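You operate a simulated robot arm through the tools that you are given. There is no shell and no other tool.

Carry out the task below with a simulated robot arm. There is one attempt and no reset: what you move stays moved.

Task
Check the mushroom button of winder 3: start the drive, then hit it.
Fine: switch on first; after the hit pull it out again, zero the counter, put the brake on and switch off.

It is judged by the outcome, as a careful person would: the job done as asked, and still so three seconds after it is handed in. It fails if anything else is knocked over, pushed out of place, dropped, spilled or broken.

Robot
A 7-joint arm with a two-finger gripper, fixed in place. Base frame: the origin is on the floor under the middle of its stand, x ahead of it, y to its left, z up. Readings come in m, degrees, newtons and seconds.
With the tool pointing down near the work surface it reaches from about 0.32 to 0.76 m from the base axis. Its first joint turns from -166.0 to 166.0 degrees. Payload 1.71 kg.
Tool frame: the origin (TCP) lies between the finger pads and is the grasp point; the fingertips stand 0.02 m ahead of it; z points along the fingers, y is the line along which they close. The gripper opens to 0.096 m; its body begins 0.113 m behind the TCP.
Orientation is told as [roll, pitch, yaw] about the base's x, y, z axes, in that order, counted from this pose: with the fingers straight down and closing along the base's y, the tool's x points along the base's -x, its y along +y and its z along -z.

Tools
- The arm moves only by the tool drive_tool. Its argument "plan" is a list of rows, each an object of numbers (a shift or turn left out is 0, a gripper value left out holds the last): "tx", "ty", "tz": the shift along the tool's x, y, z in cm; "wx", "wy", "wz": the turn, a rotation vector about the tool's x, y, z in rad. In form: [{"tx": .., "ty": .., "tz": .., "wx": .., "wy": .., "wz": ..}, ...]. A call has 1 to 20 rows; each row shifts and turns the commanded pose from where the row before left it, along the tool's axes as they then stand. "jaw" is the finger opening in cm, from 0 to 9.6, set as the call begins (left out, the last holds). A row lasts 0.2 s, in which the tool goes at most 0.05 m and 8.6 degrees; a call with a longer step from one row to the next is refused whole, and so is a gripper value outside its range. A pose out of reach is approached as far as the arm can. The call stops where the force on the tool passes 40 N (or 10 N more than at its start, if that is more) or the arm is blocked; 0.2 s more then pass. The fingers move at their own pace (about 0.153 m/s each) and stop on an object; they squeeze with about 23 N. The grip force told is the motor's: it shows also when the fingers shut on nothing. Time passes only in rows, and 0.2 s behind the last, so rows that do not move let the fingers close. The reply holds the time, the measured pose of the TCP, the force on the tool along the base axes, the opening and the grip force, in the units named above and with some noise, with the torque about the TCP (base axes, N m) and any sound that the robot's microphone picked up.
- Cameras (640 x 400 px; columns grow to the right, rows downward): "scene" is fixed at [0.2192, -0.4994, 1.578]; the picture's right is [0.77, -0.63, 0.00], its down [-0.22, -0.27, -0.94] and it looks along [0.59, 0.73, -0.34] (base axes); focal length 289 px, centre (320, 200). "wrist" rides on the gripper at [0.066, 0.014, -0.145] in the tool frame; the picture's right is [-0.21, 0.98, 0.00], its down [-0.88, -0.18, -0.44] and it looks along [-0.43, -0.09, 0.90] (tool axes); focal length 275 px, centre (320, 200). There is no depth. A picture from a camera that has moved, and an enlarged one, comes with that camera's place and axes in the base frame and with its lens. The place of the scene camera against the robot may be out by one fixed shift of up to 0.018 m in any direction.
- grab_frame(camera): a new picture of that camera. It takes no simulated time.
- lift_body(by): moves the trunk up (or, below 0, down) by that many m; the arm rides with it, the base frame stays. It gives what a move gives, with no picture.
- inspect(camera, box): a new picture of the part [left, top, right, bottom] of that camera's present view, enlarged. It takes no simulated time.
- job_done(): hands the job in; it is judged then, once.

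Places have to be worked out from the pictures, the camera data and where the tool is seen. Open the gripper and draw the arm clear of the work before you hand the job in, unless the task says otherwise.

The tools are called after "Emit:" by a JSON object that holds its "method" and its "body". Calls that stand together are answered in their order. drive_tool: Moves the arm, as the interface text tells. Its arguments: {"type":"object","properties":{"plan":{"type":"array","items":{"type":"object","properties":{"tx":{"type":"number"},"ty":{"type":"number"},"tz":{"type":"number"},"wx":{"type":"number"},"wy":{"type":"number"},"wz":{"type":"number"}}}},"jaw":{"type":"number"}},"required":["plan"]} The other tools are called the same way: lift_body (by) moves the trunk up or down; grab_frame (camera) takes a picture; inspect (camera, box) takes an enlarged picture of a part of a camera's view; job_done () hands the job in.

At the start:

```text
time: 0.0
tool_pos: [0.433, 0.0843, 1.4653]
tcp_rot: [0.0, 0.1, 0.0]
contact_force: [-0.1, 0.4, -0.7]
moment: [-0.03, 0.0, -0.02]
width: 0.0961
gripper_force: 0.1
trunk travel left (down, up): [-0.325, 0.061]
```

scene: 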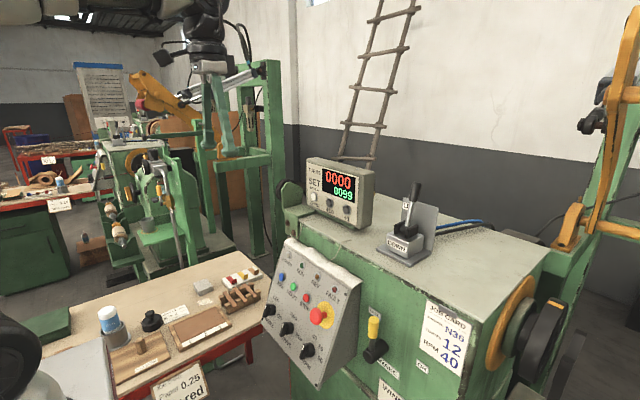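
wrist: 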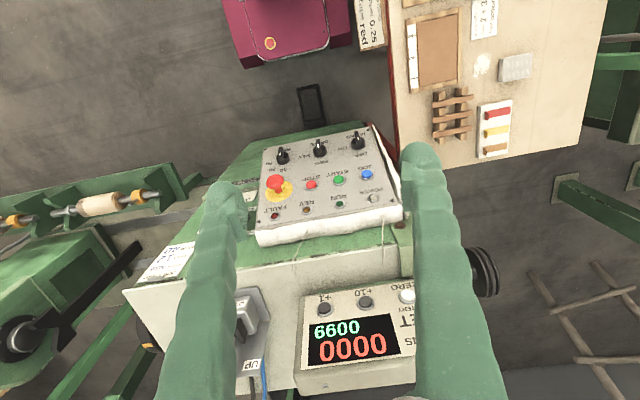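

The pictures show a winder with a control panel (mushroom button, START/STOP/JOG buttons, three knobs), a counter box, a lever on top and a yellow-handled switch on the front. I take enlarged views first to read the labels.

Emit:
{"method": "inspect", "body": {"camera": "scene", "box": [250, 230, 370, 390]}}

Emit:
{"method": "inspect", "body": {"camera": "scene", "box": [290, 140, 450, 270]}}

Emit:
{"method": "inspect", "body": {"camera": "scene", "box": [340, 290, 500, 400]}}

Emit:
{"method": "inspect", "body": {"camera": "wrist", "box": [230, 110, 430, 250]}}

Emit:
{"method": "inspect", "body": {"camera": "wrist", "box": [120, 230, 440, 400]}}

```text
2.50 times, centred on (310, 310) of scene
camera zoom: at [0.2192, -0.4994, 1.578], right [0.77, -0.63, 0.0], down [-0.22, -0.27, -0.94], along [0.59, 0.73, -0.34], focal length 723 px, centre (345, -75)
```

zoom: 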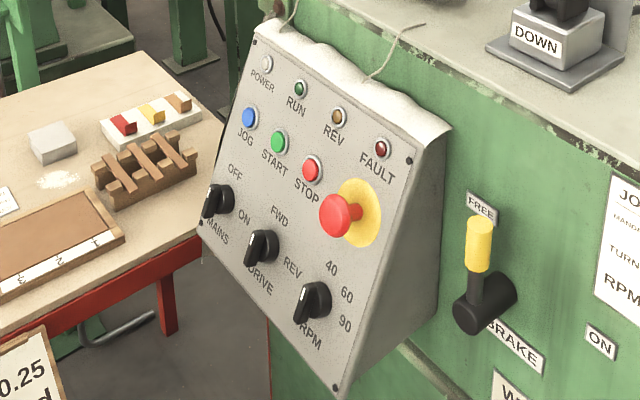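

```text
3.08 times, centred on (370, 205) of scene
camera zoom: at [0.2192, -0.4994, 1.578], right [0.77, -0.63, 0.0], down [-0.22, -0.27, -0.94], along [0.59, 0.73, -0.34], focal length 890 px, centre (166, 185)
```

zoom: 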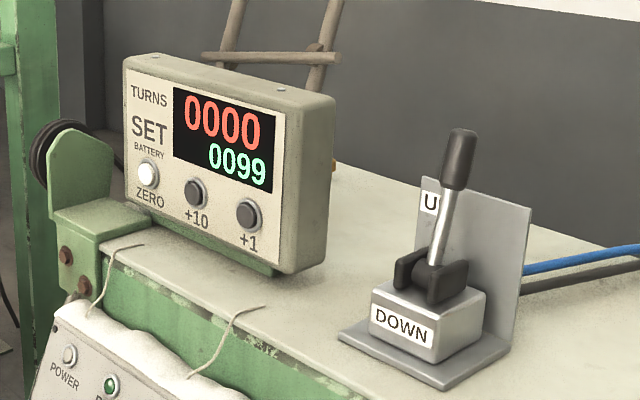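

```text
3.64 times, centred on (420, 345) of scene
camera zoom: at [0.2192, -0.4994, 1.578], right [0.77, -0.63, 0.0], down [-0.22, -0.27, -0.94], along [0.59, 0.73, -0.34], focal length 1052 px, centre (-44, -327)
```

zoom: 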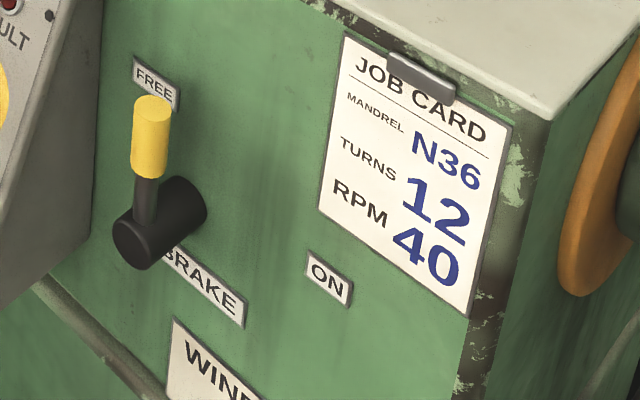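

```text
2.86 times, centred on (330, 180) of wrist
camera zoom: at [0.3666, 0.0971, 1.6118], right [0.21, 0.98, 0.0], down [0.88, -0.18, 0.44], along [0.43, -0.09, -0.9], focal length 786 px, centre (291, 257)
```

zoom: 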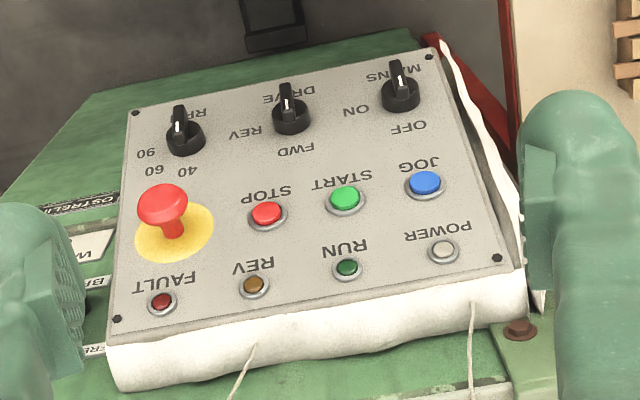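

```text
2.00 times, centred on (280, 315) of wrist
camera zoom: at [0.3666, 0.0971, 1.6118], right [0.21, 0.98, 0.0], down [0.88, -0.18, 0.44], along [0.43, -0.09, -0.9], focal length 551 px, centre (400, -30)
```

zoom: 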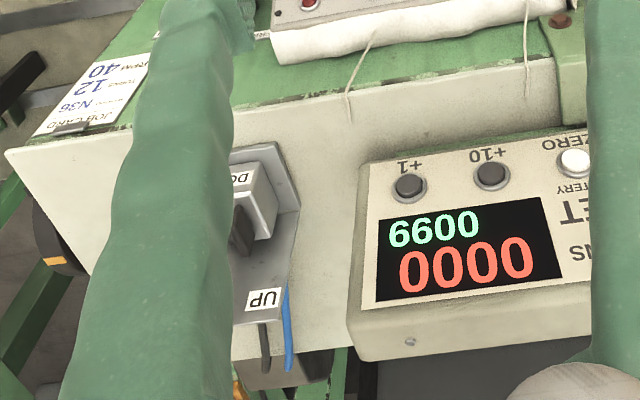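

The panel seems to face the robot tilted, its lamp row near x≈0.625, z≈1.105, with the mushroom near (0.57, -0.05, 1.05). I zoom in tightly on the knobs and the winder sign to read the pointer positions.

Emit:
{"method": "inspect", "body": {"camera": "wrist", "box": [265, 120, 385, 195]}}

Emit:
{"method": "inspect", "body": {"camera": "scene", "box": [255, 290, 325, 370]}}

Emit:
{"method": "inspect", "body": {"camera": "scene", "box": [350, 300, 450, 400]}}

Emit:
{"method": "inspect", "body": {"camera": "scene", "box": [90, 120, 220, 260]}}

Emit:
{"method": "inspect", "body": {"camera": "scene", "box": [300, 155, 380, 235]}}

```text
5.33 times, centred on (325, 158) of wrist
camera zoom: at [0.3666, 0.0971, 1.6118], right [0.21, 0.98, 0.0], down [0.88, -0.18, 0.44], along [0.43, -0.09, -0.9], focal length 1468 px, centre (293, 427)
```

zoom: 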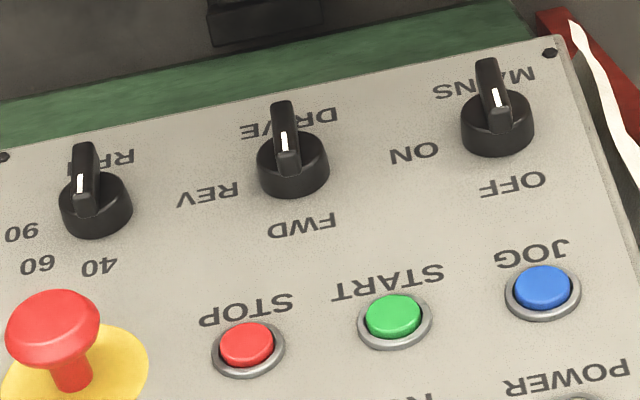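

```text
5.00 times, centred on (290, 330) of scene
camera zoom: at [0.2192, -0.4994, 1.578], right [0.77, -0.63, 0.0], down [-0.22, -0.27, -0.94], along [0.59, 0.73, -0.34], focal length 1446 px, centre (470, -450)
```

zoom: 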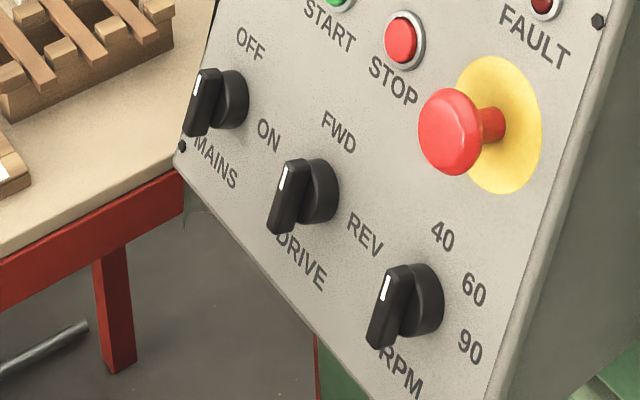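

```text
4.00 times, centred on (400, 350) of scene
camera zoom: at [0.2192, -0.4994, 1.578], right [0.77, -0.63, 0.0], down [-0.22, -0.27, -0.94], along [0.59, 0.73, -0.34], focal length 1157 px, centre (0, -400)
```

zoom: 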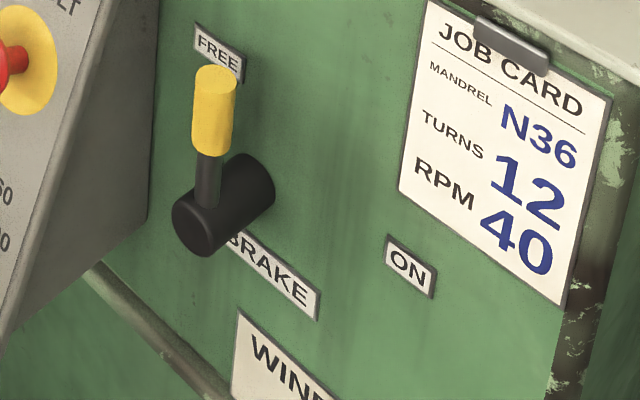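

```text
2.86 times, centred on (155, 190) of scene
camera zoom: at [0.2192, -0.4994, 1.578], right [0.77, -0.63, 0.0], down [-0.22, -0.27, -0.94], along [0.59, 0.73, -0.34], focal length 826 px, centre (791, 229)
```

zoom: 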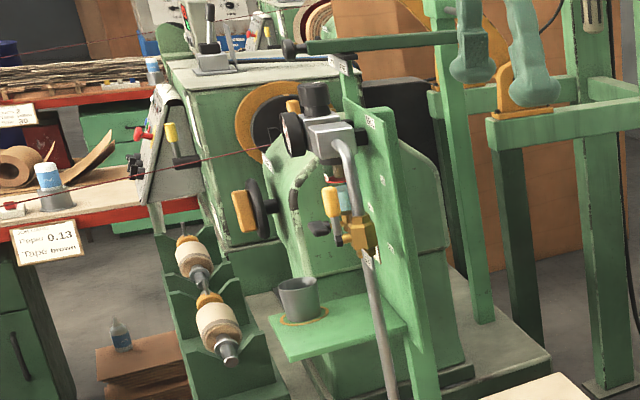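

```text
5.00 times, centred on (340, 195) of scene
camera zoom: at [0.2192, -0.4994, 1.578], right [0.77, -0.63, 0.0], down [-0.22, -0.27, -0.94], along [0.59, 0.73, -0.34], focal length 1446 px, centre (220, 225)
```

zoom: 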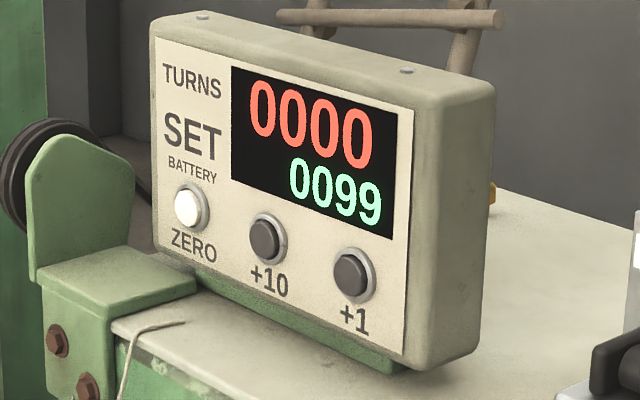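

All knob pointers sit at 12 o'clock: MAINS on OFF, DRIVE on FWD, RPM on 40 (which agrees with the job card), and the brake lever points up to FREE. I tilt the tool to face the panel (about 55° from vertical), staying well clear of it, to look at it square-on.

Emit:
{"method": "drive_tool", "body": {"plan": [{"wy": -0.137}, {"wy": -0.137}, {"wy": -0.137}, {"wy": -0.137}, {"wy": -0.137}, {"wy": -0.137}, {"wy": -0.138}, {"tx": 3.67, "ty": -0.5, "tz": 2.34}, {"tx": 3.67, "ty": -0.5, "tz": 2.34}, {"tx": 3.67, "ty": -0.5, "tz": 2.34}, {"tx": 3.67, "ty": -0.5, "tz": 2.34}, {"tx": 3.67, "ty": -0.5, "tz": 2.34}], "jaw": 9.6}}

```text
time: 2.5
tool_pos: [0.3836, 0.1561, 1.3397]
tcp_rot: [3.1, -59.7, 9.7]
contact_force: [-0.8, -0.7, 0.2]
moment: [-0.01, 0.01, 0.01]
width: 0.0959
gripper_force: 0.0
out of reach, approached as far as the arm can: row 11, 12
trunk travel left (down, up): [-0.325, 0.061]
stopped in row 12: the arm was blocked; the commanded pose is now the measured one
```

The arm hit a joint limit while low relative to its trunk, so the workspace is better with the trunk lowered. At (0.38, 0.16, 1.34) there is clear air below, so I lower the trunk by 0.2 m.

Emit:
{"method": "lift_body", "body": {"by": -0.2}}

Emit:
{"method": "grab_frame", "body": {"camera": "wrist"}}

Emit:
{"method": "grab_frame", "body": {"camera": "scene"}}

```text
time: 4.7
tool_pos: [0.3626, 0.1584, 1.1263]
tcp_rot: [1.4, -58.7, 13.0]
contact_force: [-0.7, -0.9, 0.0]
moment: [0.01, 0.0, 0.01]
width: 0.0963
gripper_force: 0.1
trunk travel left (down, up): [-0.125, 0.261]
```

```text
taken
camera wrist: at [0.2056, 0.1326, 1.147], right [-0.14, 0.97, 0.19], down [0.12, -0.17, 0.98], along [0.98, 0.16, -0.09], focal length 275 px, centre (320, 200)
```

wrist: 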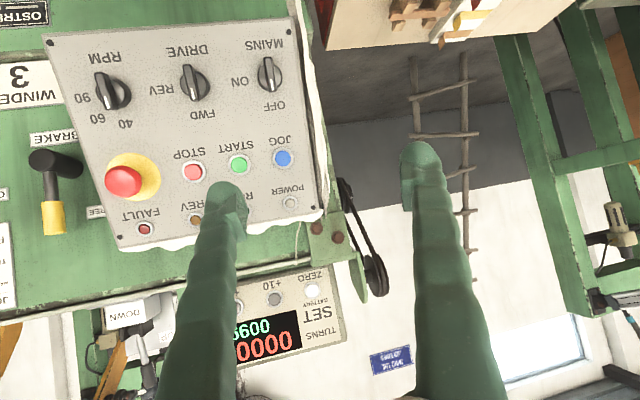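

```text
taken
```

scene: 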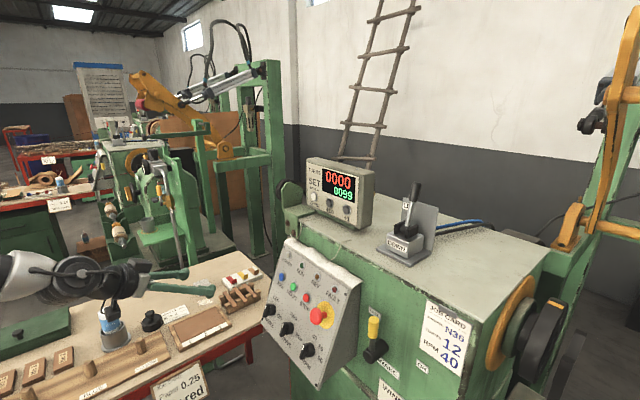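

The sign confirms WINDER 3, and the panel is seen nearly square-on (upside down). I zoom in for precise pixel positions of the controls.

Emit:
{"method": "inspect", "body": {"camera": "wrist", "box": [30, 20, 350, 220]}}

Emit:
{"method": "inspect", "body": {"camera": "wrist", "box": [0, 120, 200, 320]}}

Emit:
{"method": "inspect", "body": {"camera": "wrist", "box": [200, 230, 400, 380]}}

```text
2.00 times, centred on (190, 120) of wrist
camera zoom: at [0.2056, 0.1326, 1.147], right [-0.14, 0.97, 0.19], down [0.12, -0.17, 0.98], along [0.98, 0.16, -0.09], focal length 551 px, centre (580, 360)
```

zoom: 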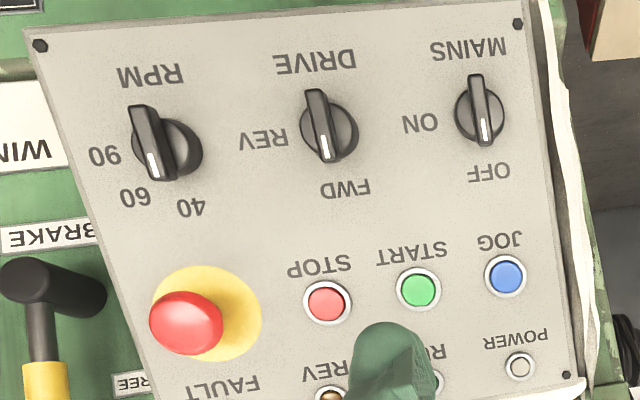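

```text
2.00 times, centred on (100, 220) of wrist
camera zoom: at [0.2056, 0.1326, 1.147], right [-0.14, 0.97, 0.19], down [0.12, -0.17, 0.98], along [0.98, 0.16, -0.09], focal length 551 px, centre (760, 160)
```

zoom: 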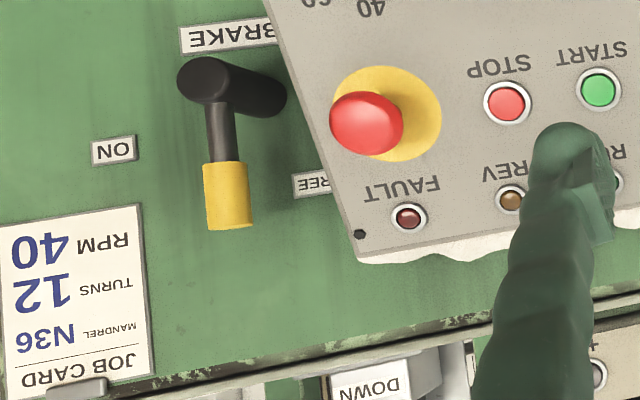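

```text
2.67 times, centred on (300, 305) of wrist
camera zoom: at [0.2056, 0.1326, 1.147], right [-0.14, 0.97, 0.19], down [0.12, -0.17, 0.98], along [0.98, 0.16, -0.09], focal length 734 px, centre (373, -80)
```

zoom: 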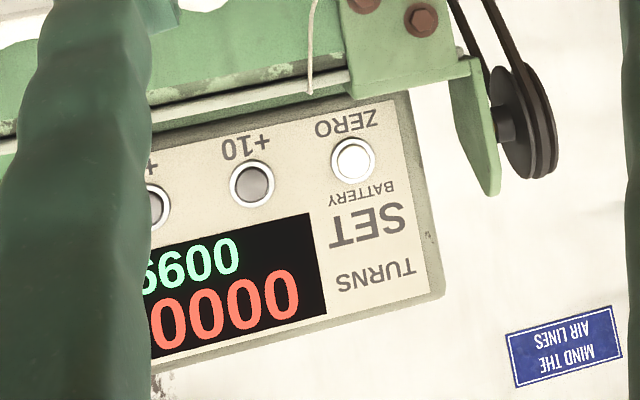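

Triangulating the two wrist views: the panel normal is about (-0.927, 0, 0.376); START ≈ (0.598, 0.092, 1.042), mushroom head ≈ (0.569, -0.045, 1.048), MAINS knob axis meets the panel near (0.562, 0.153, 0.941) with its bar about 3 cm proud. I straighten the tool to yaw 0 / pitch -68° and check how well the arm follows.

Emit:
{"method": "drive_tool", "body": {"plan": [{"wx": 0.097, "wz": 0.059}, {"wx": 0.097, "wz": 0.059}, {"wy": -0.081, "tz": 3.0}, {"wy": -0.081, "tz": 3.0}]}}

```text
time: 5.2
tool_pos: [0.3656, 0.1245, 1.1305]
tcp_rot: [14.6, -56.8, -8.6]
contact_force: [-0.3, 1.6, -0.2]
moment: [-0.02, 0.03, -0.02]
width: 0.096
gripper_force: 0.1
out of reach, approached as far as the arm can: row 1
trunk travel left (down, up): [-0.125, 0.261]
stopped in row 2: the arm was blocked; the commanded pose is now the measured one
```

A joint limit blocked the turn since the arm is folded close to its base. I first move the tool forward and up in free air (to about x 0.45, z 1.18), which should unfold the arm.

Emit:
{"method": "drive_tool", "body": {"plan": [{"tx": -4.2, "tz": 2.0}, {"tx": -4.2, "tz": 2.0}]}}

```text
time: 5.7
tool_pos: [0.3673, 0.1062, 1.1329]
tcp_rot: [6.5, -56.4, -1.9]
contact_force: [-0.3, 0.0, -0.3]
moment: [0.03, 0.0, -0.01]
width: 0.0961
gripper_force: 0.0
trunk travel left (down, up): [-0.125, 0.261]
stopped in row 2: the arm was blocked; the commanded pose is now the measured one
```

The arm is moving out of the limit but slowly. I go in smaller steps, straight up and a little forward.

Emit:
{"method": "drive_tool", "body": {"plan": [{"tx": -1.5, "tz": -0.3}, {"tx": -1.5, "tz": -0.3}, {"tx": -1.5, "tz": -0.3}, {"tx": -1.5, "tz": -0.3}]}}

```text
time: 6.7
tool_pos: [0.4086, 0.0895, 1.1847]
tcp_rot: [7.4, -55.1, -5.0]
contact_force: [0.0, -1.1, -0.3]
moment: [0.0, 0.0, 0.02]
width: 0.0961
gripper_force: 0.0
trunk travel left (down, up): [-0.125, 0.261]
```

The arm follows again at (0.41, 0.09, 1.18). The knobs are low (z≈0.94), so I lower the trunk fully, which leaves the tool at z≈1.06 in free air, 15 cm in front of the panel.

Emit:
{"method": "lift_body", "body": {"by": -0.12}}

Emit:
{"method": "grab_frame", "body": {"camera": "scene"}}

```text
time: 8.2
tool_pos: [0.4085, 0.0887, 1.0649]
tcp_rot: [7.5, -55.3, -5.0]
contact_force: [-0.5, 0.0, -0.4]
moment: [0.0, -0.01, -0.01]
width: 0.096
gripper_force: 0.1
trunk travel left (down, up): [-0.005, 0.381]
```

```text
taken
```

scene: 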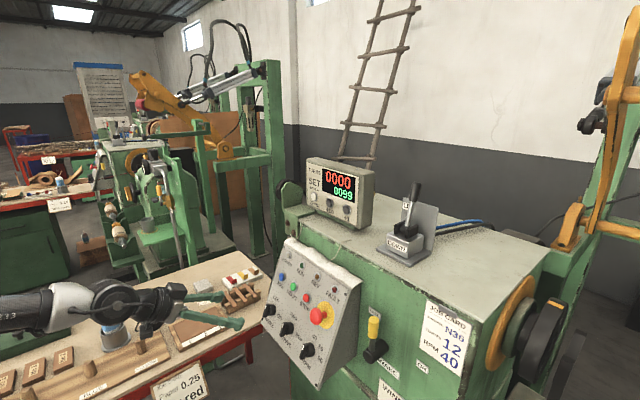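

Clear in the scene view. I now correct the orientation to [0, -68, 0] with one rotation about the TCP.

Emit:
{"method": "drive_tool", "body": {"plan": [{"wx": 0.0178, "wy": -0.0728, "wz": -0.0187}, {"wx": 0.0178, "wy": -0.0728, "wz": -0.0187}, {"wx": 0.0178, "wy": -0.0728, "wz": -0.0187}, {}], "jaw": 9.6}}

```text
time: 8.9
tool_pos: [0.4289, -0.0425, 1.0875]
tcp_rot: [24.5, -62.3, -36.6]
contact_force: [0.5, 1.4, 0.8]
moment: [-0.09, 0.03, -0.15]
width: 0.096
gripper_force: 0.1
trunk travel left (down, up): [-0.005, 0.381]
stopped in row 3: the arm was blocked; the commanded pose is now the measured one
```

The arm drifted off while blocked by a joint limit, so I look at its posture before going on.

Emit:
{"method": "grab_frame", "body": {"camera": "scene"}}

Emit:
{"method": "grab_frame", "body": {"camera": "wrist"}}

```text
taken
```

scene: 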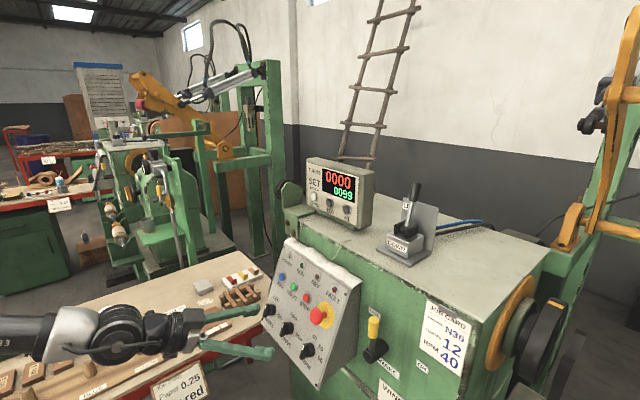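

```text
taken
camera wrist: at [0.2758, 0.0096, 1.0942], right [0.32, 0.87, 0.37], down [-0.12, -0.35, 0.93], along [0.94, -0.34, -0.01], focal length 275 px, centre (320, 200)
```

wrist: 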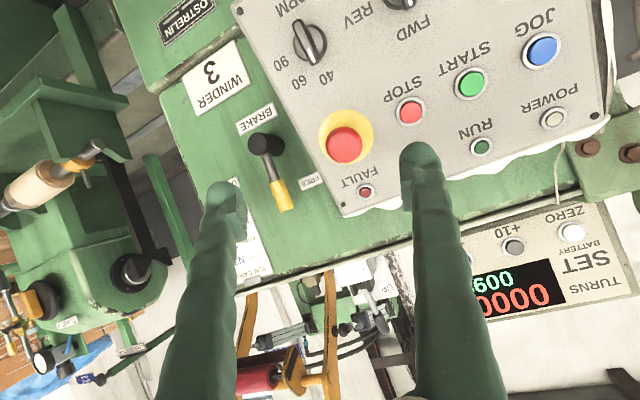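

The readings fit a shoulder at roughly tool height: the wrist was folded too near the shoulder. Raising the trunk puts the shoulder well above the wrist, so I raise it fully (nothing is above the gripper at x≈0.43).

Emit:
{"method": "lift_body", "body": {"by": 0.38}}

```text
time: 12.5
tool_pos: [0.4343, -0.0493, 1.4584]
tcp_rot: [22.8, -61.5, -35.9]
contact_force: [0.0, -0.7, 0.6]
moment: [0.03, 0.01, -0.01]
width: 0.0959
gripper_force: 0.0
trunk travel left (down, up): [-0.385, 0.001]
```

Now I rotate the tool back to about pitch -30°, yaw 0, to leave the folded posture.

Emit:
{"method": "drive_tool", "body": {"plan": [{"wx": -0.01446, "wy": 0.1206, "wz": -0.0652}, {"wx": -0.01446, "wy": 0.1206, "wz": -0.0652}, {"wx": -0.01446, "wy": 0.1206, "wz": -0.0652}, {"wx": -0.01446, "wy": 0.1206, "wz": -0.0652}, {"wx": -0.01446, "wy": 0.1206, "wz": -0.0652}, {}]}}

```text
time: 13.9
tool_pos: [0.4264, -0.0477, 1.4626]
tcp_rot: [-0.2, -30.5, 0.4]
contact_force: [-0.1, -0.5, 0.1]
moment: [0.02, -0.06, -0.04]
width: 0.0959
gripper_force: 0.1
trunk travel left (down, up): [-0.385, 0.001]
```

The arm follows precisely again. I descend with this moderate tilt to about (0.456, 0.10, 1.20), well in front of the panel.

Emit:
{"method": "drive_tool", "body": {"plan": [{"tx": 1.517, "ty": 2.14, "tz": 3.417}, {"tx": 1.517, "ty": 2.14, "tz": 3.417}, {"tx": 1.517, "ty": 2.14, "tz": 3.417}, {"tx": 1.517, "ty": 2.14, "tz": 3.417}, {"tx": 1.517, "ty": 2.14, "tz": 3.417}, {"tx": 1.517, "ty": 2.14, "tz": 3.417}, {"tx": 1.517, "ty": 2.14, "tz": 3.417}, {}]}}

```text
time: 15.7
tool_pos: [0.461, 0.0999, 1.2049]
tcp_rot: [-0.2, -30.3, 0.2]
contact_force: [-0.1, -0.2, -0.2]
moment: [0.03, 0.0, 0.05]
width: 0.0958
gripper_force: 0.0
trunk travel left (down, up): [-0.385, 0.001]
```

Tracking is good at (0.461, 0.100, 1.205). I go down to about (0.43, 0.15, 1.075) and then pitch to -68°.

Emit:
{"method": "drive_tool", "body": {"plan": [{"tx": 2.29, "ty": 1.25, "tz": 2.43}, {"tx": 2.29, "ty": 1.25, "tz": 2.43}, {"tx": 2.29, "ty": 1.25, "tz": 2.43}, {"tx": 2.29, "ty": 1.25, "tz": 2.43}, {"wy": -0.11}, {"wy": -0.11}, {"wy": -0.11}, {"wy": -0.11}, {"wy": -0.11}, {"wy": -0.108}, {}]}}

```text
time: 18.1
tool_pos: [0.4539, 0.167, 1.0634]
tcp_rot: [-0.7, -68.1, 1.0]
contact_force: [0.9, -0.2, -0.7]
moment: [0.01, 0.0, 0.0]
width: 0.0962
gripper_force: 0.0
out of reach, approached as far as the arm can: row 6, 7, 8
trunk travel left (down, up): [-0.385, 0.001]
```

The tool now faces the panel at [-0.7, -68.1, 1.0]. I take a wrist picture here to refine the control positions.

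Emit:
{"method": "grab_frame", "body": {"camera": "wrist"}}

Emit:
{"method": "grab_frame", "body": {"camera": "scene"}}

```text
taken
camera wrist: at [0.2924, 0.1797, 1.0584], right [0.07, 0.98, 0.19], down [-0.08, -0.18, 0.98], along [0.99, -0.09, 0.07], focal length 275 px, centre (320, 200)
```

wrist: 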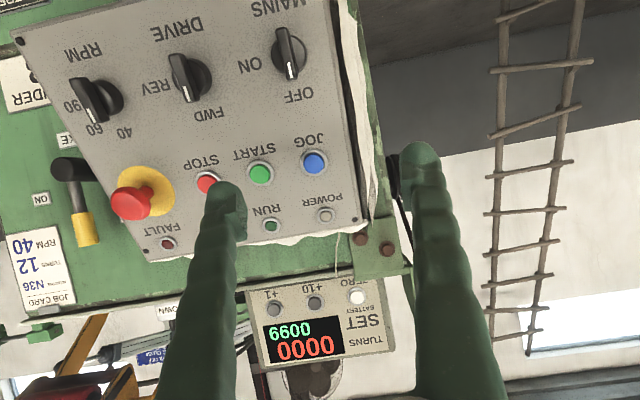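

```text
taken
```

scene: 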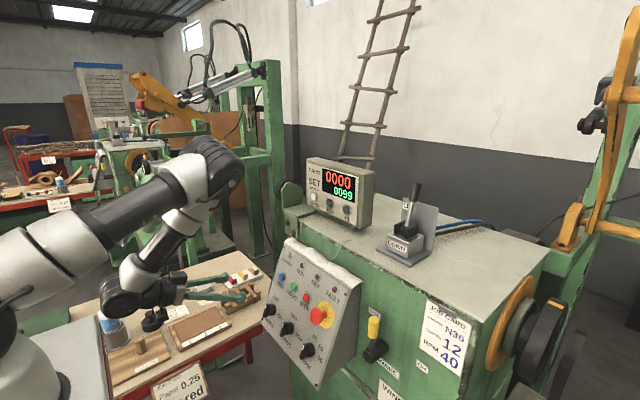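

The arm now has its elbow up with a well-bent wrist. I move to a stand-off 10 cm in front of the MAINS knob, narrowing the fingers to 5 cm.

Emit:
{"method": "drive_tool", "body": {"plan": [{"tx": 2.44, "ty": -0.47, "tz": 1.52}, {"tx": 2.44, "ty": -0.47, "tz": 1.52}, {"tx": 2.44, "ty": -0.47, "tz": 1.52}, {}], "jaw": 5.0}}

Emit:
{"method": "grab_frame", "body": {"camera": "wrist"}}

```text
time: 19.1
tool_pos: [0.4651, 0.1527, 0.9797]
tcp_rot: [-0.6, -68.1, 0.8]
contact_force: [-0.3, 1.0, -0.5]
moment: [0.0, 0.01, 0.02]
width: 0.0501
gripper_force: 0.0
trunk travel left (down, up): [-0.385, 0.001]
```

```text
taken
camera wrist: at [0.3057, 0.1647, 0.974], right [0.07, 0.98, 0.19], down [-0.09, -0.18, 0.98], along [0.99, -0.09, 0.07], focal length 275 px, centre (320, 200)
```

wrist: 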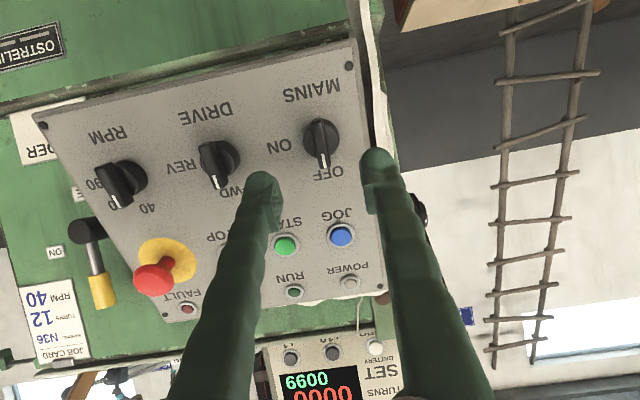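

The knob bar appears near the tool axis. I zoom in to find its remaining offset.

Emit:
{"method": "inspect", "body": {"camera": "wrist", "box": [260, 90, 380, 220]}}

```text
3.08 times, centred on (320, 155) of wrist
camera zoom: at [0.3057, 0.1647, 0.974], right [0.07, 0.98, 0.19], down [-0.09, -0.18, 0.98], along [0.99, -0.09, 0.07], focal length 847 px, centre (320, 338)
```

zoom: 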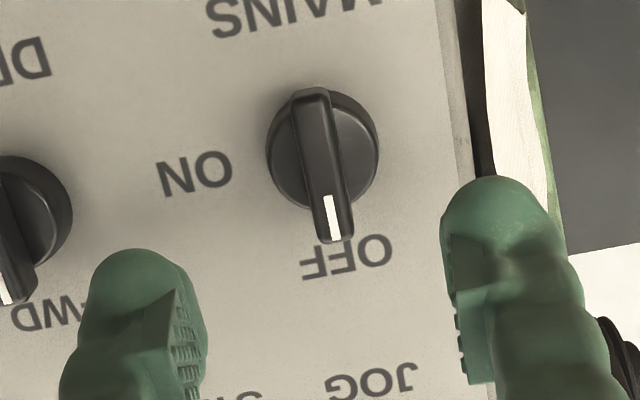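

The knob axis lies about 6 mm further down the panel than the tool axis, and otherwise aligned. I correct that and advance 6.9 cm so the fingertips straddle the bar about 1.5 cm off the panel.

Emit:
{"method": "drive_tool", "body": {"plan": [{"tx": 0.65}, {"tz": 2.3}, {"tz": 2.3}, {"tz": 1.5}, {"tz": 0.8}, {}], "jaw": 5.0}}

Emit:
{"method": "grab_frame", "body": {"camera": "wrist"}}

Emit:
{"method": "inspect", "body": {"camera": "scene", "box": [180, 230, 340, 370]}}

```text
time: 20.5
tool_pos: [0.5289, 0.1534, 0.9481]
tcp_rot: [-0.6, -68.2, 0.8]
contact_force: [0.1, 1.5, 0.4]
moment: [0.02, -0.02, 0.02]
width: 0.0504
gripper_force: 0.1
trunk travel left (down, up): [-0.385, 0.001]
```

```text
taken
camera wrist: at [0.3682, 0.1655, 0.941], right [0.07, 0.98, 0.19], down [-0.09, -0.18, 0.98], along [0.99, -0.09, 0.07], focal length 275 px, centre (320, 200)
```

wrist: 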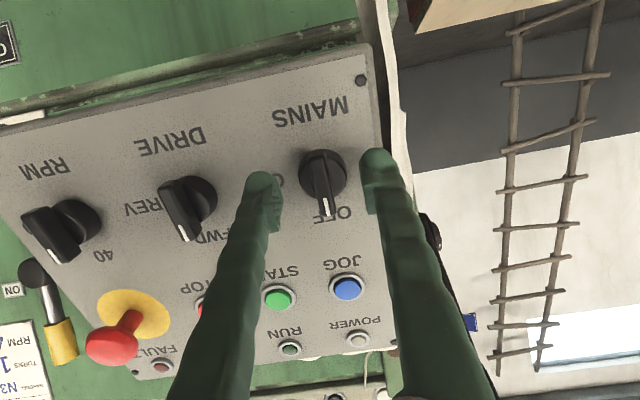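

```text
2.86 times, centred on (260, 300) of scene
camera zoom: at [0.2192, -0.4994, 1.578], right [0.77, -0.63, 0.0], down [-0.22, -0.27, -0.94], along [0.59, 0.73, -0.34], focal length 826 px, centre (491, -86)
```

zoom: 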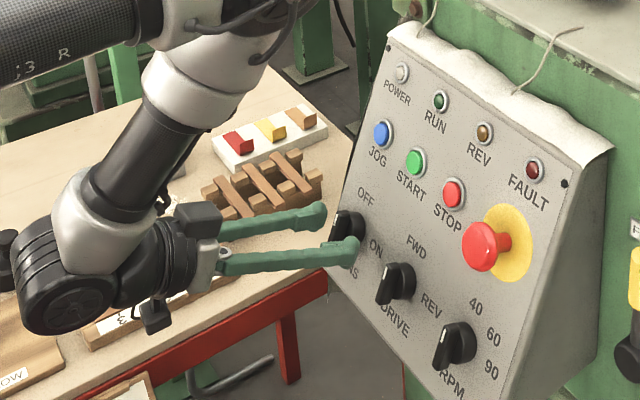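

The fingers straddle the MAINS knob. I check the alignment enlarged before closing.

Emit:
{"method": "inspect", "body": {"camera": "wrist", "box": [250, 130, 410, 240]}}

```text
3.64 times, centred on (330, 185) of wrist
camera zoom: at [0.3682, 0.1655, 0.941], right [0.07, 0.98, 0.19], down [-0.09, -0.18, 0.98], along [0.99, -0.09, 0.07], focal length 1001 px, centre (284, 254)
```

zoom: 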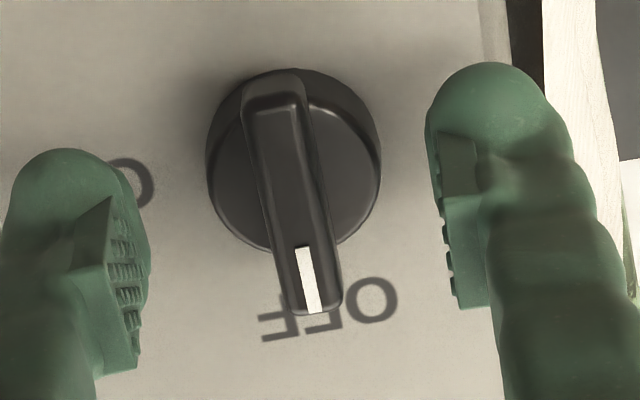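

The bar lies between the pads, aligned with the closing line. I close the fingers on it.

Emit:
{"method": "drive_tool", "body": {"plan": [{}, {}, {}], "jaw": 0.6}}

```text
time: 21.3
tool_pos: [0.528, 0.1547, 0.9464]
tcp_rot: [-0.5, -68.0, 0.6]
contact_force: [1.5, 8.3, 0.1]
moment: [0.1, 0.06, 0.11]
width: 0.0098
gripper_force: 35.0
trunk travel left (down, up): [-0.385, 0.001]
```

Gripped at 9.8 mm, with a slight sideways force (+8 N in y), so I shift 1.5 mm toward +y and then turn 90° clockwise about the tool axis.

Emit:
{"method": "drive_tool", "body": {"plan": [{"ty": 0.15}, {"wz": 0.131}, {"wz": 0.131}, {"wz": 0.131}, {"wz": 0.131}, {"wz": 0.131}, {"wz": 0.131}, {}]}}

```text
time: 22.2
tool_pos: [0.5116, 0.1602, 0.9571]
tcp_rot: [31.7, -63.9, -36.6]
contact_force: [-0.3, 0.2, -0.1]
moment: [-0.01, -0.02, -0.09]
width: 0.0
gripper_force: 29.7
out of reach, approached as far as the arm can: row 3, 4
trunk travel left (down, up): [-0.385, 0.001]
stopped in row 4: the force on the tool passed its limit at 54 N (the readings are from after the stop); the commanded pose is now the measured one
```

The arm ran into a limit during the turn and slipped off the knob. I check with pictures before doing anything else.

Emit:
{"method": "grab_frame", "body": {"camera": "wrist"}}

Emit:
{"method": "inspect", "body": {"camera": "scene", "box": [180, 230, 340, 370]}}

```text
taken
camera wrist: at [0.3541, 0.1948, 0.9573], right [0.2, 0.89, 0.41], down [-0.12, -0.39, 0.91], along [0.97, -0.23, 0.03], focal length 275 px, centre (320, 200)
```

wrist: 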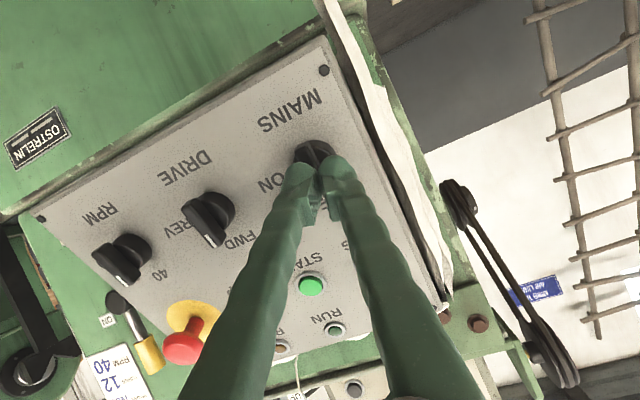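

```text
2.86 times, centred on (260, 300) of scene
camera zoom: at [0.2192, -0.4994, 1.578], right [0.77, -0.63, 0.0], down [-0.22, -0.27, -0.94], along [0.59, 0.73, -0.34], focal length 826 px, centre (491, -86)
```

zoom: 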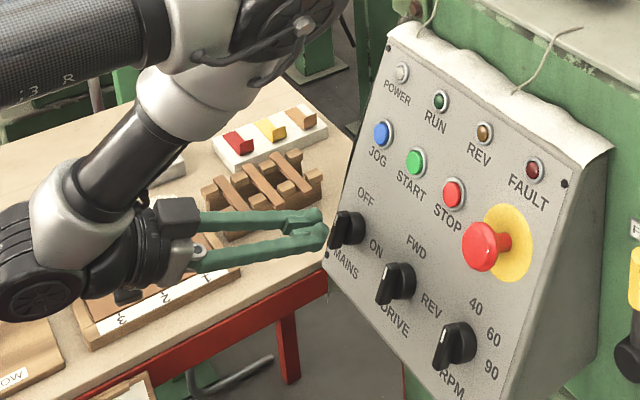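

The tool axis is still normal to the panel, only turned 15° – joint 7 is at its limit there, and the knob still points to OFF. I back off 7 cm and turn the tool the other way, aiming for a 180°-flipped grasp, which leaves ample range for the clockwise turn.

Emit:
{"method": "drive_tool", "body": {"plan": [{"tz": -3.5}, {"tz": -3.5}, {"wz": -0.14}, {"wz": -0.14}, {"wz": -0.14}, {"wz": -0.14}, {"wz": -0.14}, {"wz": -0.14}, {"wz": -0.14}, {"wz": -0.14}, {"wz": -0.14}, {"wz": -0.14}, {"wz": -0.14}, {"wz": -0.14}, {}], "jaw": 0.0}}

Emit:
{"method": "inspect", "body": {"camera": "scene", "box": [180, 230, 340, 370]}}

```text
time: 25.4
tool_pos: [0.4531, 0.1615, 0.9829]
tcp_rot: [-67.5, -7.7, 84.8]
contact_force: [-0.5, -1.1, -0.4]
moment: [0.0, 0.04, 0.03]
width: 0.0001
gripper_force: 23.0
out of reach, approached as far as the arm can: row 2
trunk travel left (down, up): [-0.385, 0.001]
```

```text
2.86 times, centred on (260, 300) of scene
camera zoom: at [0.2192, -0.4994, 1.578], right [0.77, -0.63, 0.0], down [-0.22, -0.27, -0.94], along [0.59, 0.73, -0.34], focal length 826 px, centre (491, -86)
```

zoom: 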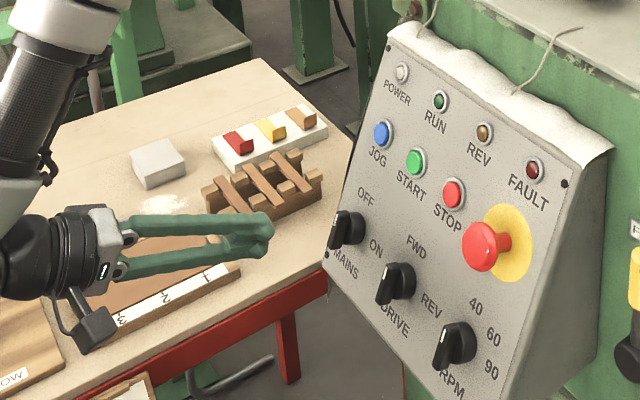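

The MAINS knob still points to OFF and the tool turns freely this way (now -81°). I continue to about -180°.

Emit:
{"method": "drive_tool", "body": {"plan": [{"wz": -0.133}, {"wz": -0.133}, {"wz": -0.133}, {"wz": -0.133}, {"wz": -0.133}, {"wz": -0.133}, {"wz": -0.133}, {"wz": -0.133}, {"wz": -0.133}, {"wz": -0.133}, {"wz": -0.133}, {"wz": -0.133}, {"wz": -0.133}, {}], "jaw": 5.0}}

Emit:
{"method": "grab_frame", "body": {"camera": "wrist"}}

```text
time: 28.4
tool_pos: [0.4511, 0.1612, 0.9832]
tcp_rot: [1.8, 67.8, -180.0]
contact_force: [-0.4, 0.3, -0.2]
moment: [0.0, -0.01, -0.03]
width: 0.05
gripper_force: 0.0
trunk travel left (down, up): [-0.385, 0.001]
```

```text
taken
camera wrist: at [0.3408, 0.1506, 1.1001], right [-0.11, -0.98, -0.18], down [-0.74, 0.2, -0.65], along [0.67, 0.06, -0.74], focal length 275 px, centre (320, 200)
```

wrist: 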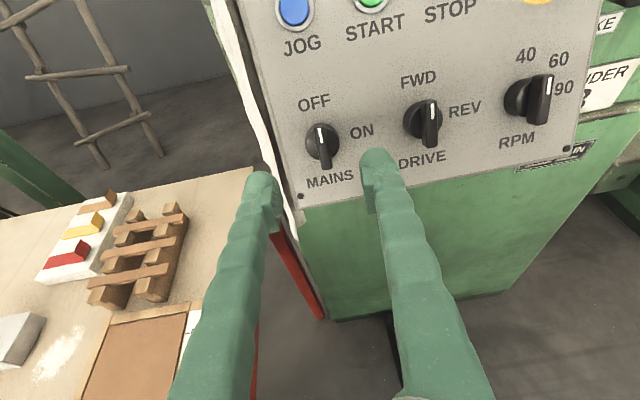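

The camera is now on top and the view upright; joint range is fine here. I fine-tune the alignment (axis tilt 1.8°, 4 mm down, 6 mm sideways) and move 4 cm closer, then look again.

Emit:
{"method": "drive_tool", "body": {"plan": [{"wx": 0.0314}, {"tx": -0.41, "ty": 0.57}, {"tz": 2.0}, {"tz": 2.0}, {}], "jaw": 5.0}}

Emit:
{"method": "inspect", "body": {"camera": "wrist", "box": [240, 80, 400, 240]}}

```text
time: 29.6
tool_pos: [0.4881, 0.1554, 0.9646]
tcp_rot: [-0.1, 67.7, 179.9]
contact_force: [-0.5, -0.4, 0.7]
moment: [0.01, 0.02, -0.01]
width: 0.0501
gripper_force: 0.0
trunk travel left (down, up): [-0.385, 0.001]
```

```text
2.50 times, centred on (320, 160) of wrist
camera zoom: at [0.378, 0.1411, 1.0813], right [-0.08, -0.98, -0.19], down [-0.74, 0.19, -0.64], along [0.67, 0.09, -0.74], focal length 688 px, centre (320, 300)
```

zoom: 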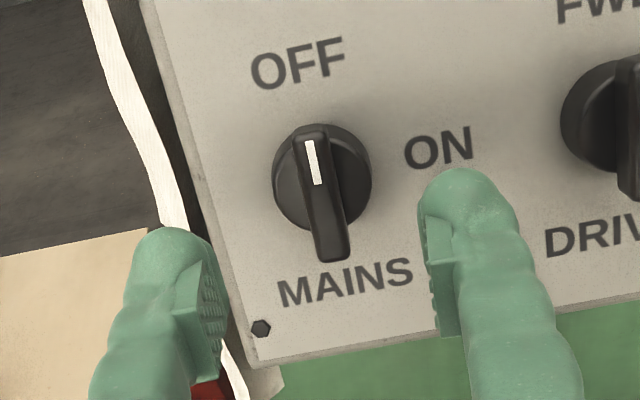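

Comparing the two flipped views shows a small camera pitch bias (~12 mrad) and the panel about 5 mm farther than first estimated; the knob axis is about 1 mm above the current tool axis. I advance 4.9 cm so the fingertips end about 1.3 cm off the panel, and look.

Emit:
{"method": "drive_tool", "body": {"plan": [{"tx": 0.1, "tz": 1.5}, {"tz": 1.5}, {"tz": 1.0}, {"tz": 0.9}, {}], "jaw": 5.0}}

Emit:
{"method": "inspect", "body": {"camera": "wrist", "box": [240, 110, 400, 270]}}

Emit:
{"method": "inspect", "body": {"camera": "scene", "box": [220, 270, 320, 350]}}

```text
time: 30.8
tool_pos: [0.5321, 0.1547, 0.947]
tcp_rot: [-0.1, 67.8, 179.8]
contact_force: [0.2, 0.1, -0.3]
moment: [0.0, -0.03, 0.03]
width: 0.05
gripper_force: 0.0
trunk travel left (down, up): [-0.385, 0.001]
```

```text
2.50 times, centred on (320, 190) of wrist
camera zoom: at [0.4217, 0.1407, 1.0636], right [-0.08, -0.98, -0.19], down [-0.74, 0.19, -0.64], along [0.67, 0.09, -0.74], focal length 688 px, centre (320, 225)
```

zoom: 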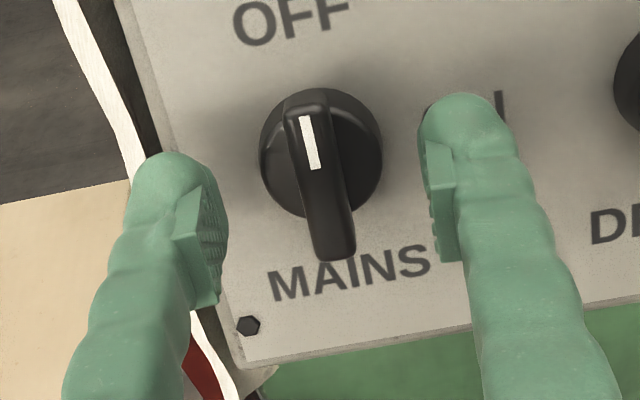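

```text
5.00 times, centred on (270, 310) of scene
camera zoom: at [0.2192, -0.4994, 1.578], right [0.77, -0.63, 0.0], down [-0.22, -0.27, -0.94], along [0.59, 0.73, -0.34], focal length 1446 px, centre (570, -350)
```

zoom: 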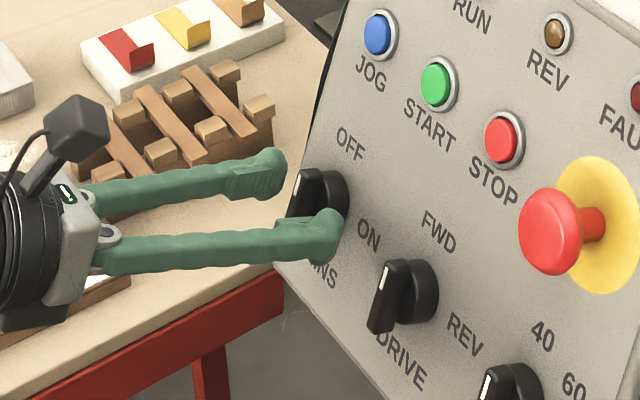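

The fingertips reach past the bar's front and it is centred between the pads. I go 3 mm deeper, then close on the bar.

Emit:
{"method": "drive_tool", "body": {"plan": [{"tz": 0.3}, {}], "jaw": 5.0}}

Emit:
{"method": "drive_tool", "body": {"plan": [{}, {}, {}], "jaw": 0.6}}

```text
time: 31.4
tool_pos: [0.5358, 0.1559, 0.9452]
tcp_rot: [0.0, 67.8, 179.8]
contact_force: [-0.6, 0.3, 0.2]
moment: [0.02, 0.01, 0.0]
width: 0.0501
gripper_force: 0.1
trunk travel left (down, up): [-0.385, 0.001]
```

```text
time: 32.2
tool_pos: [0.533, 0.1549, 0.9467]
tcp_rot: [-0.1, 67.8, 179.8]
contact_force: [-15.8, -1.5, 3.4]
moment: [0.01, 0.11, -0.03]
width: 0.0103
gripper_force: 34.8
trunk travel left (down, up): [-0.385, 0.001]
```

Gripped at 10.3 mm but with about 16 N of push-back along the panel normal, so the tips rest on the knob's disc. I ease back 2.5 mm while gripping to relieve it.

Emit:
{"method": "drive_tool", "body": {"plan": [{"tz": -0.25}, {}]}}

```text
time: 32.8
tool_pos: [0.5332, 0.154, 0.9463]
tcp_rot: [-0.1, 67.7, 179.7]
contact_force: [-1.7, -0.5, -9.5]
moment: [0.02, -0.19, 0.0]
width: 0.0102
gripper_force: 35.1
trunk travel left (down, up): [-0.385, 0.001]
```

Forces are small now. I turn the knob 90° clockwise about the tool axis in small steps.

Emit:
{"method": "drive_tool", "body": {"plan": [{"tx": -0.1, "wz": 0.08}, {"wz": 0.105}, {"wz": 0.105}, {"wz": 0.105}, {"wz": 0.105}]}}

```text
time: 34.0
tool_pos: [0.5335, 0.1547, 0.9453]
tcp_rot: [-50.0, 54.4, 124.1]
contact_force: [6.9, 0.5, 8.6]
moment: [0.08, 0.18, 0.2]
width: 0.0102
gripper_force: 34.7
trunk travel left (down, up): [-0.385, 0.001]
```

The knob follows (28.8° turned so far, grip held, forces small). I continue to 90°.

Emit:
{"method": "drive_tool", "body": {"plan": [{"wz": 0.107}, {"wz": 0.107}, {"wz": 0.107}, {"wz": 0.107}, {"wz": 0.107}, {"wz": 0.107}, {"wz": 0.107}, {"wz": 0.107}, {"wz": 0.107}, {"wz": 0.107}, {}]}}

Emit:
{"method": "inspect", "body": {"camera": "scene", "box": [220, 240, 350, 350]}}

```text
time: 36.4
tool_pos: [0.5343, 0.1573, 0.9478]
tcp_rot: [-68.2, -0.2, 90.0]
contact_force: [16.5, 12.1, 28.3]
moment: [0.11, -0.4, 0.37]
width: 0.0104
gripper_force: 35.1
trunk travel left (down, up): [-0.385, 0.001]
```

```text
3.64 times, centred on (285, 295) of scene
camera zoom: at [0.2192, -0.4994, 1.578], right [0.77, -0.63, 0.0], down [-0.22, -0.27, -0.94], along [0.59, 0.73, -0.34], focal length 1052 px, centre (447, -146)
```

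zoom: 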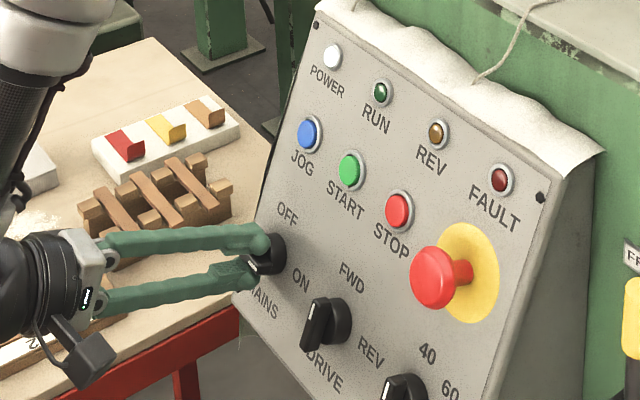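

POWER is lit and the knob points to ON. I relieve the sideways load slightly, open the fingers and retreat 8 cm.

Emit:
{"method": "drive_tool", "body": {"plan": [{"tx": -0.1, "ty": -0.25}, {}]}}

Emit:
{"method": "drive_tool", "body": {"plan": [{}, {}, {"tz": -2.0}, {"tz": -3.0}, {"tz": -3.0}, {}], "jaw": 4.0}}

Emit:
{"method": "inspect", "body": {"camera": "scene", "box": [220, 240, 350, 350]}}

Emit:
{"method": "grab_frame", "body": {"camera": "wrist"}}

```text
time: 37.0
tool_pos: [0.5335, 0.1571, 0.9473]
tcp_rot: [-67.7, 0.0, 89.9]
contact_force: [12.1, 10.6, 17.3]
moment: [0.11, -0.23, 0.34]
width: 0.0103
gripper_force: 35.2
trunk travel left (down, up): [-0.385, 0.001]
```

```text
time: 38.4
tool_pos: [0.462, 0.1554, 0.9782]
tcp_rot: [-67.8, 0.0, 89.9]
contact_force: [0.7, -0.3, -0.9]
moment: [-0.03, -0.02, -0.01]
width: 0.0401
gripper_force: 0.2
trunk travel left (down, up): [-0.385, 0.001]
```

```text
3.64 times, centred on (285, 295) of scene
camera zoom: at [0.2192, -0.4994, 1.578], right [0.77, -0.63, 0.0], down [-0.22, -0.27, -0.94], along [0.59, 0.73, -0.34], focal length 1052 px, centre (447, -146)
```

zoom: 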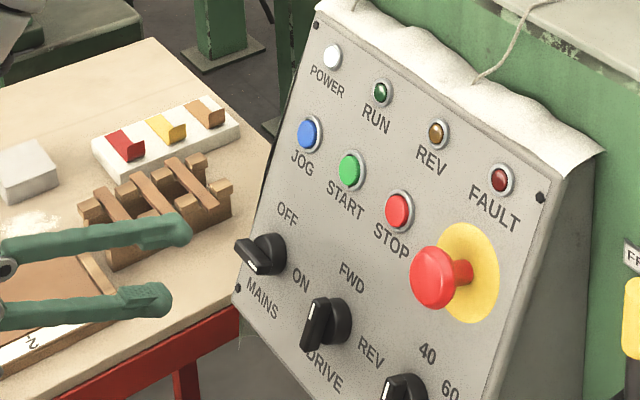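

```text
taken
camera wrist: at [0.3215, 0.0901, 1.0216], right [-0.37, 0.21, -0.91], down [-0.34, 0.88, 0.34], along [0.86, 0.43, -0.25], focal length 275 px, centre (320, 200)
```

wrist: 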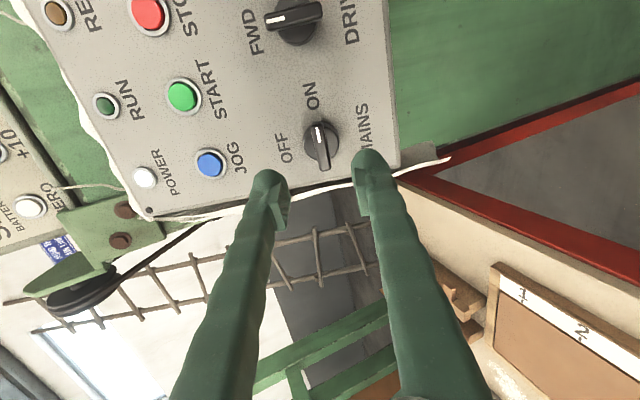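

MAINS is ON and POWER glows. I close the fingers and move sideways to in front of START (about 11 cm up the panel, 6.5 cm to the right), staying 11 cm off the panel.

Emit:
{"method": "drive_tool", "body": {"plan": [{"tx": 2.17, "ty": -3.7}, {"tx": 2.17, "ty": -3.7}, {"tx": 2.16, "ty": -3.7}, {}], "jaw": 0.0}}

Emit:
{"method": "grab_frame", "body": {"camera": "wrist"}}

```text
time: 39.4
tool_pos: [0.5091, 0.0955, 1.0788]
tcp_rot: [-68.3, 0.0, 89.9]
contact_force: [0.2, 0.9, 0.4]
moment: [-0.05, 0.0, -0.02]
width: 0.0001
gripper_force: 23.0
out of reach, approached as far as the arm can: row 3
trunk travel left (down, up): [-0.385, 0.001]
```

```text
taken
camera wrist: at [0.3672, 0.0287, 1.1219], right [-0.36, 0.21, -0.91], down [-0.34, 0.88, 0.34], along [0.87, 0.43, -0.25], focal length 275 px, centre (320, 200)
```

wrist: 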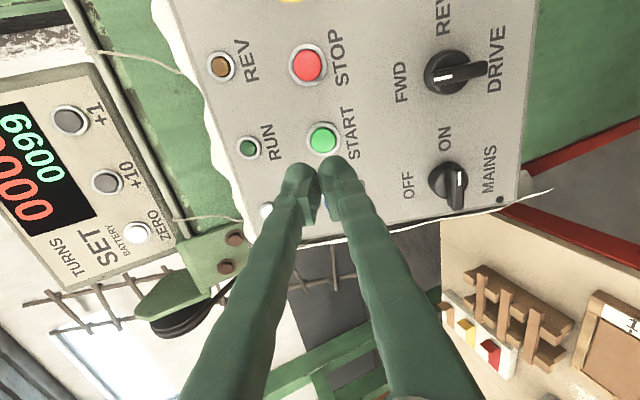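

START is within a few mm of the tool axis (needs about 5 mm to the right and 3 mm down). I correct and approach to about 1 cm before the cap, then look.

Emit:
{"method": "drive_tool", "body": {"plan": [{"tx": 0.5, "ty": 0.28}, {"tz": 2.5}, {"tz": 2.5}, {"tz": 1.8}, {}], "jaw": 0.0}}

Emit:
{"method": "inspect", "body": {"camera": "wrist", "box": [240, 110, 400, 230]}}

Emit:
{"method": "inspect", "body": {"camera": "scene", "box": [220, 240, 350, 350]}}

```text
time: 40.6
tool_pos: [0.568, 0.092, 1.0564]
tcp_rot: [-68.0, 0.1, 89.7]
contact_force: [-0.6, 0.4, 0.0]
moment: [-0.04, -0.04, -0.09]
width: 0.0
gripper_force: 22.9
out of reach, approached as far as the arm can: row 4
trunk travel left (down, up): [-0.385, 0.001]
```

```text
3.33 times, centred on (320, 170) of wrist
camera zoom: at [0.427, 0.0258, 1.1001], right [-0.37, 0.21, -0.91], down [-0.34, 0.88, 0.34], along [0.87, 0.43, -0.25], focal length 918 px, centre (320, 300)
```

zoom: 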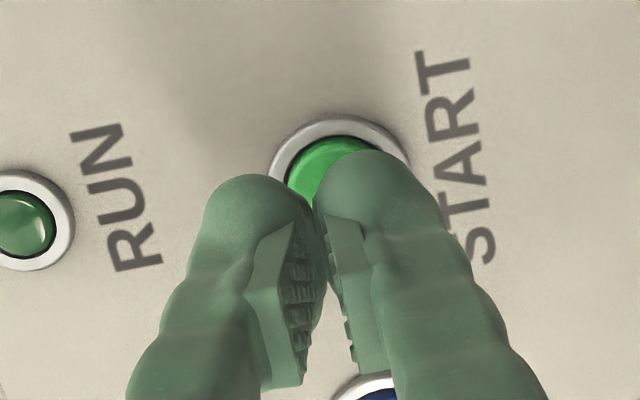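

```text
3.64 times, centred on (285, 295) of scene
camera zoom: at [0.2192, -0.4994, 1.578], right [0.77, -0.63, 0.0], down [-0.22, -0.27, -0.94], along [0.59, 0.73, -0.34], focal length 1052 px, centre (447, -146)
```

zoom: 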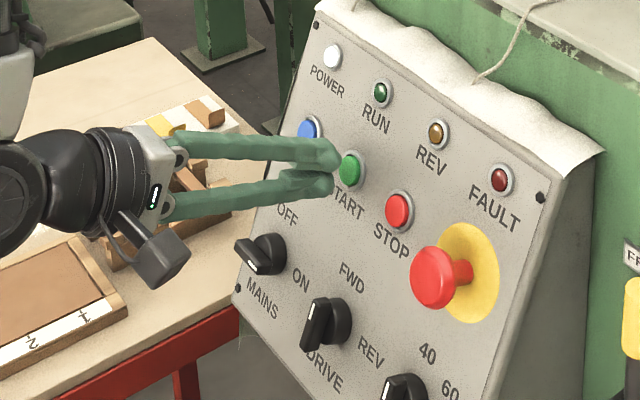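

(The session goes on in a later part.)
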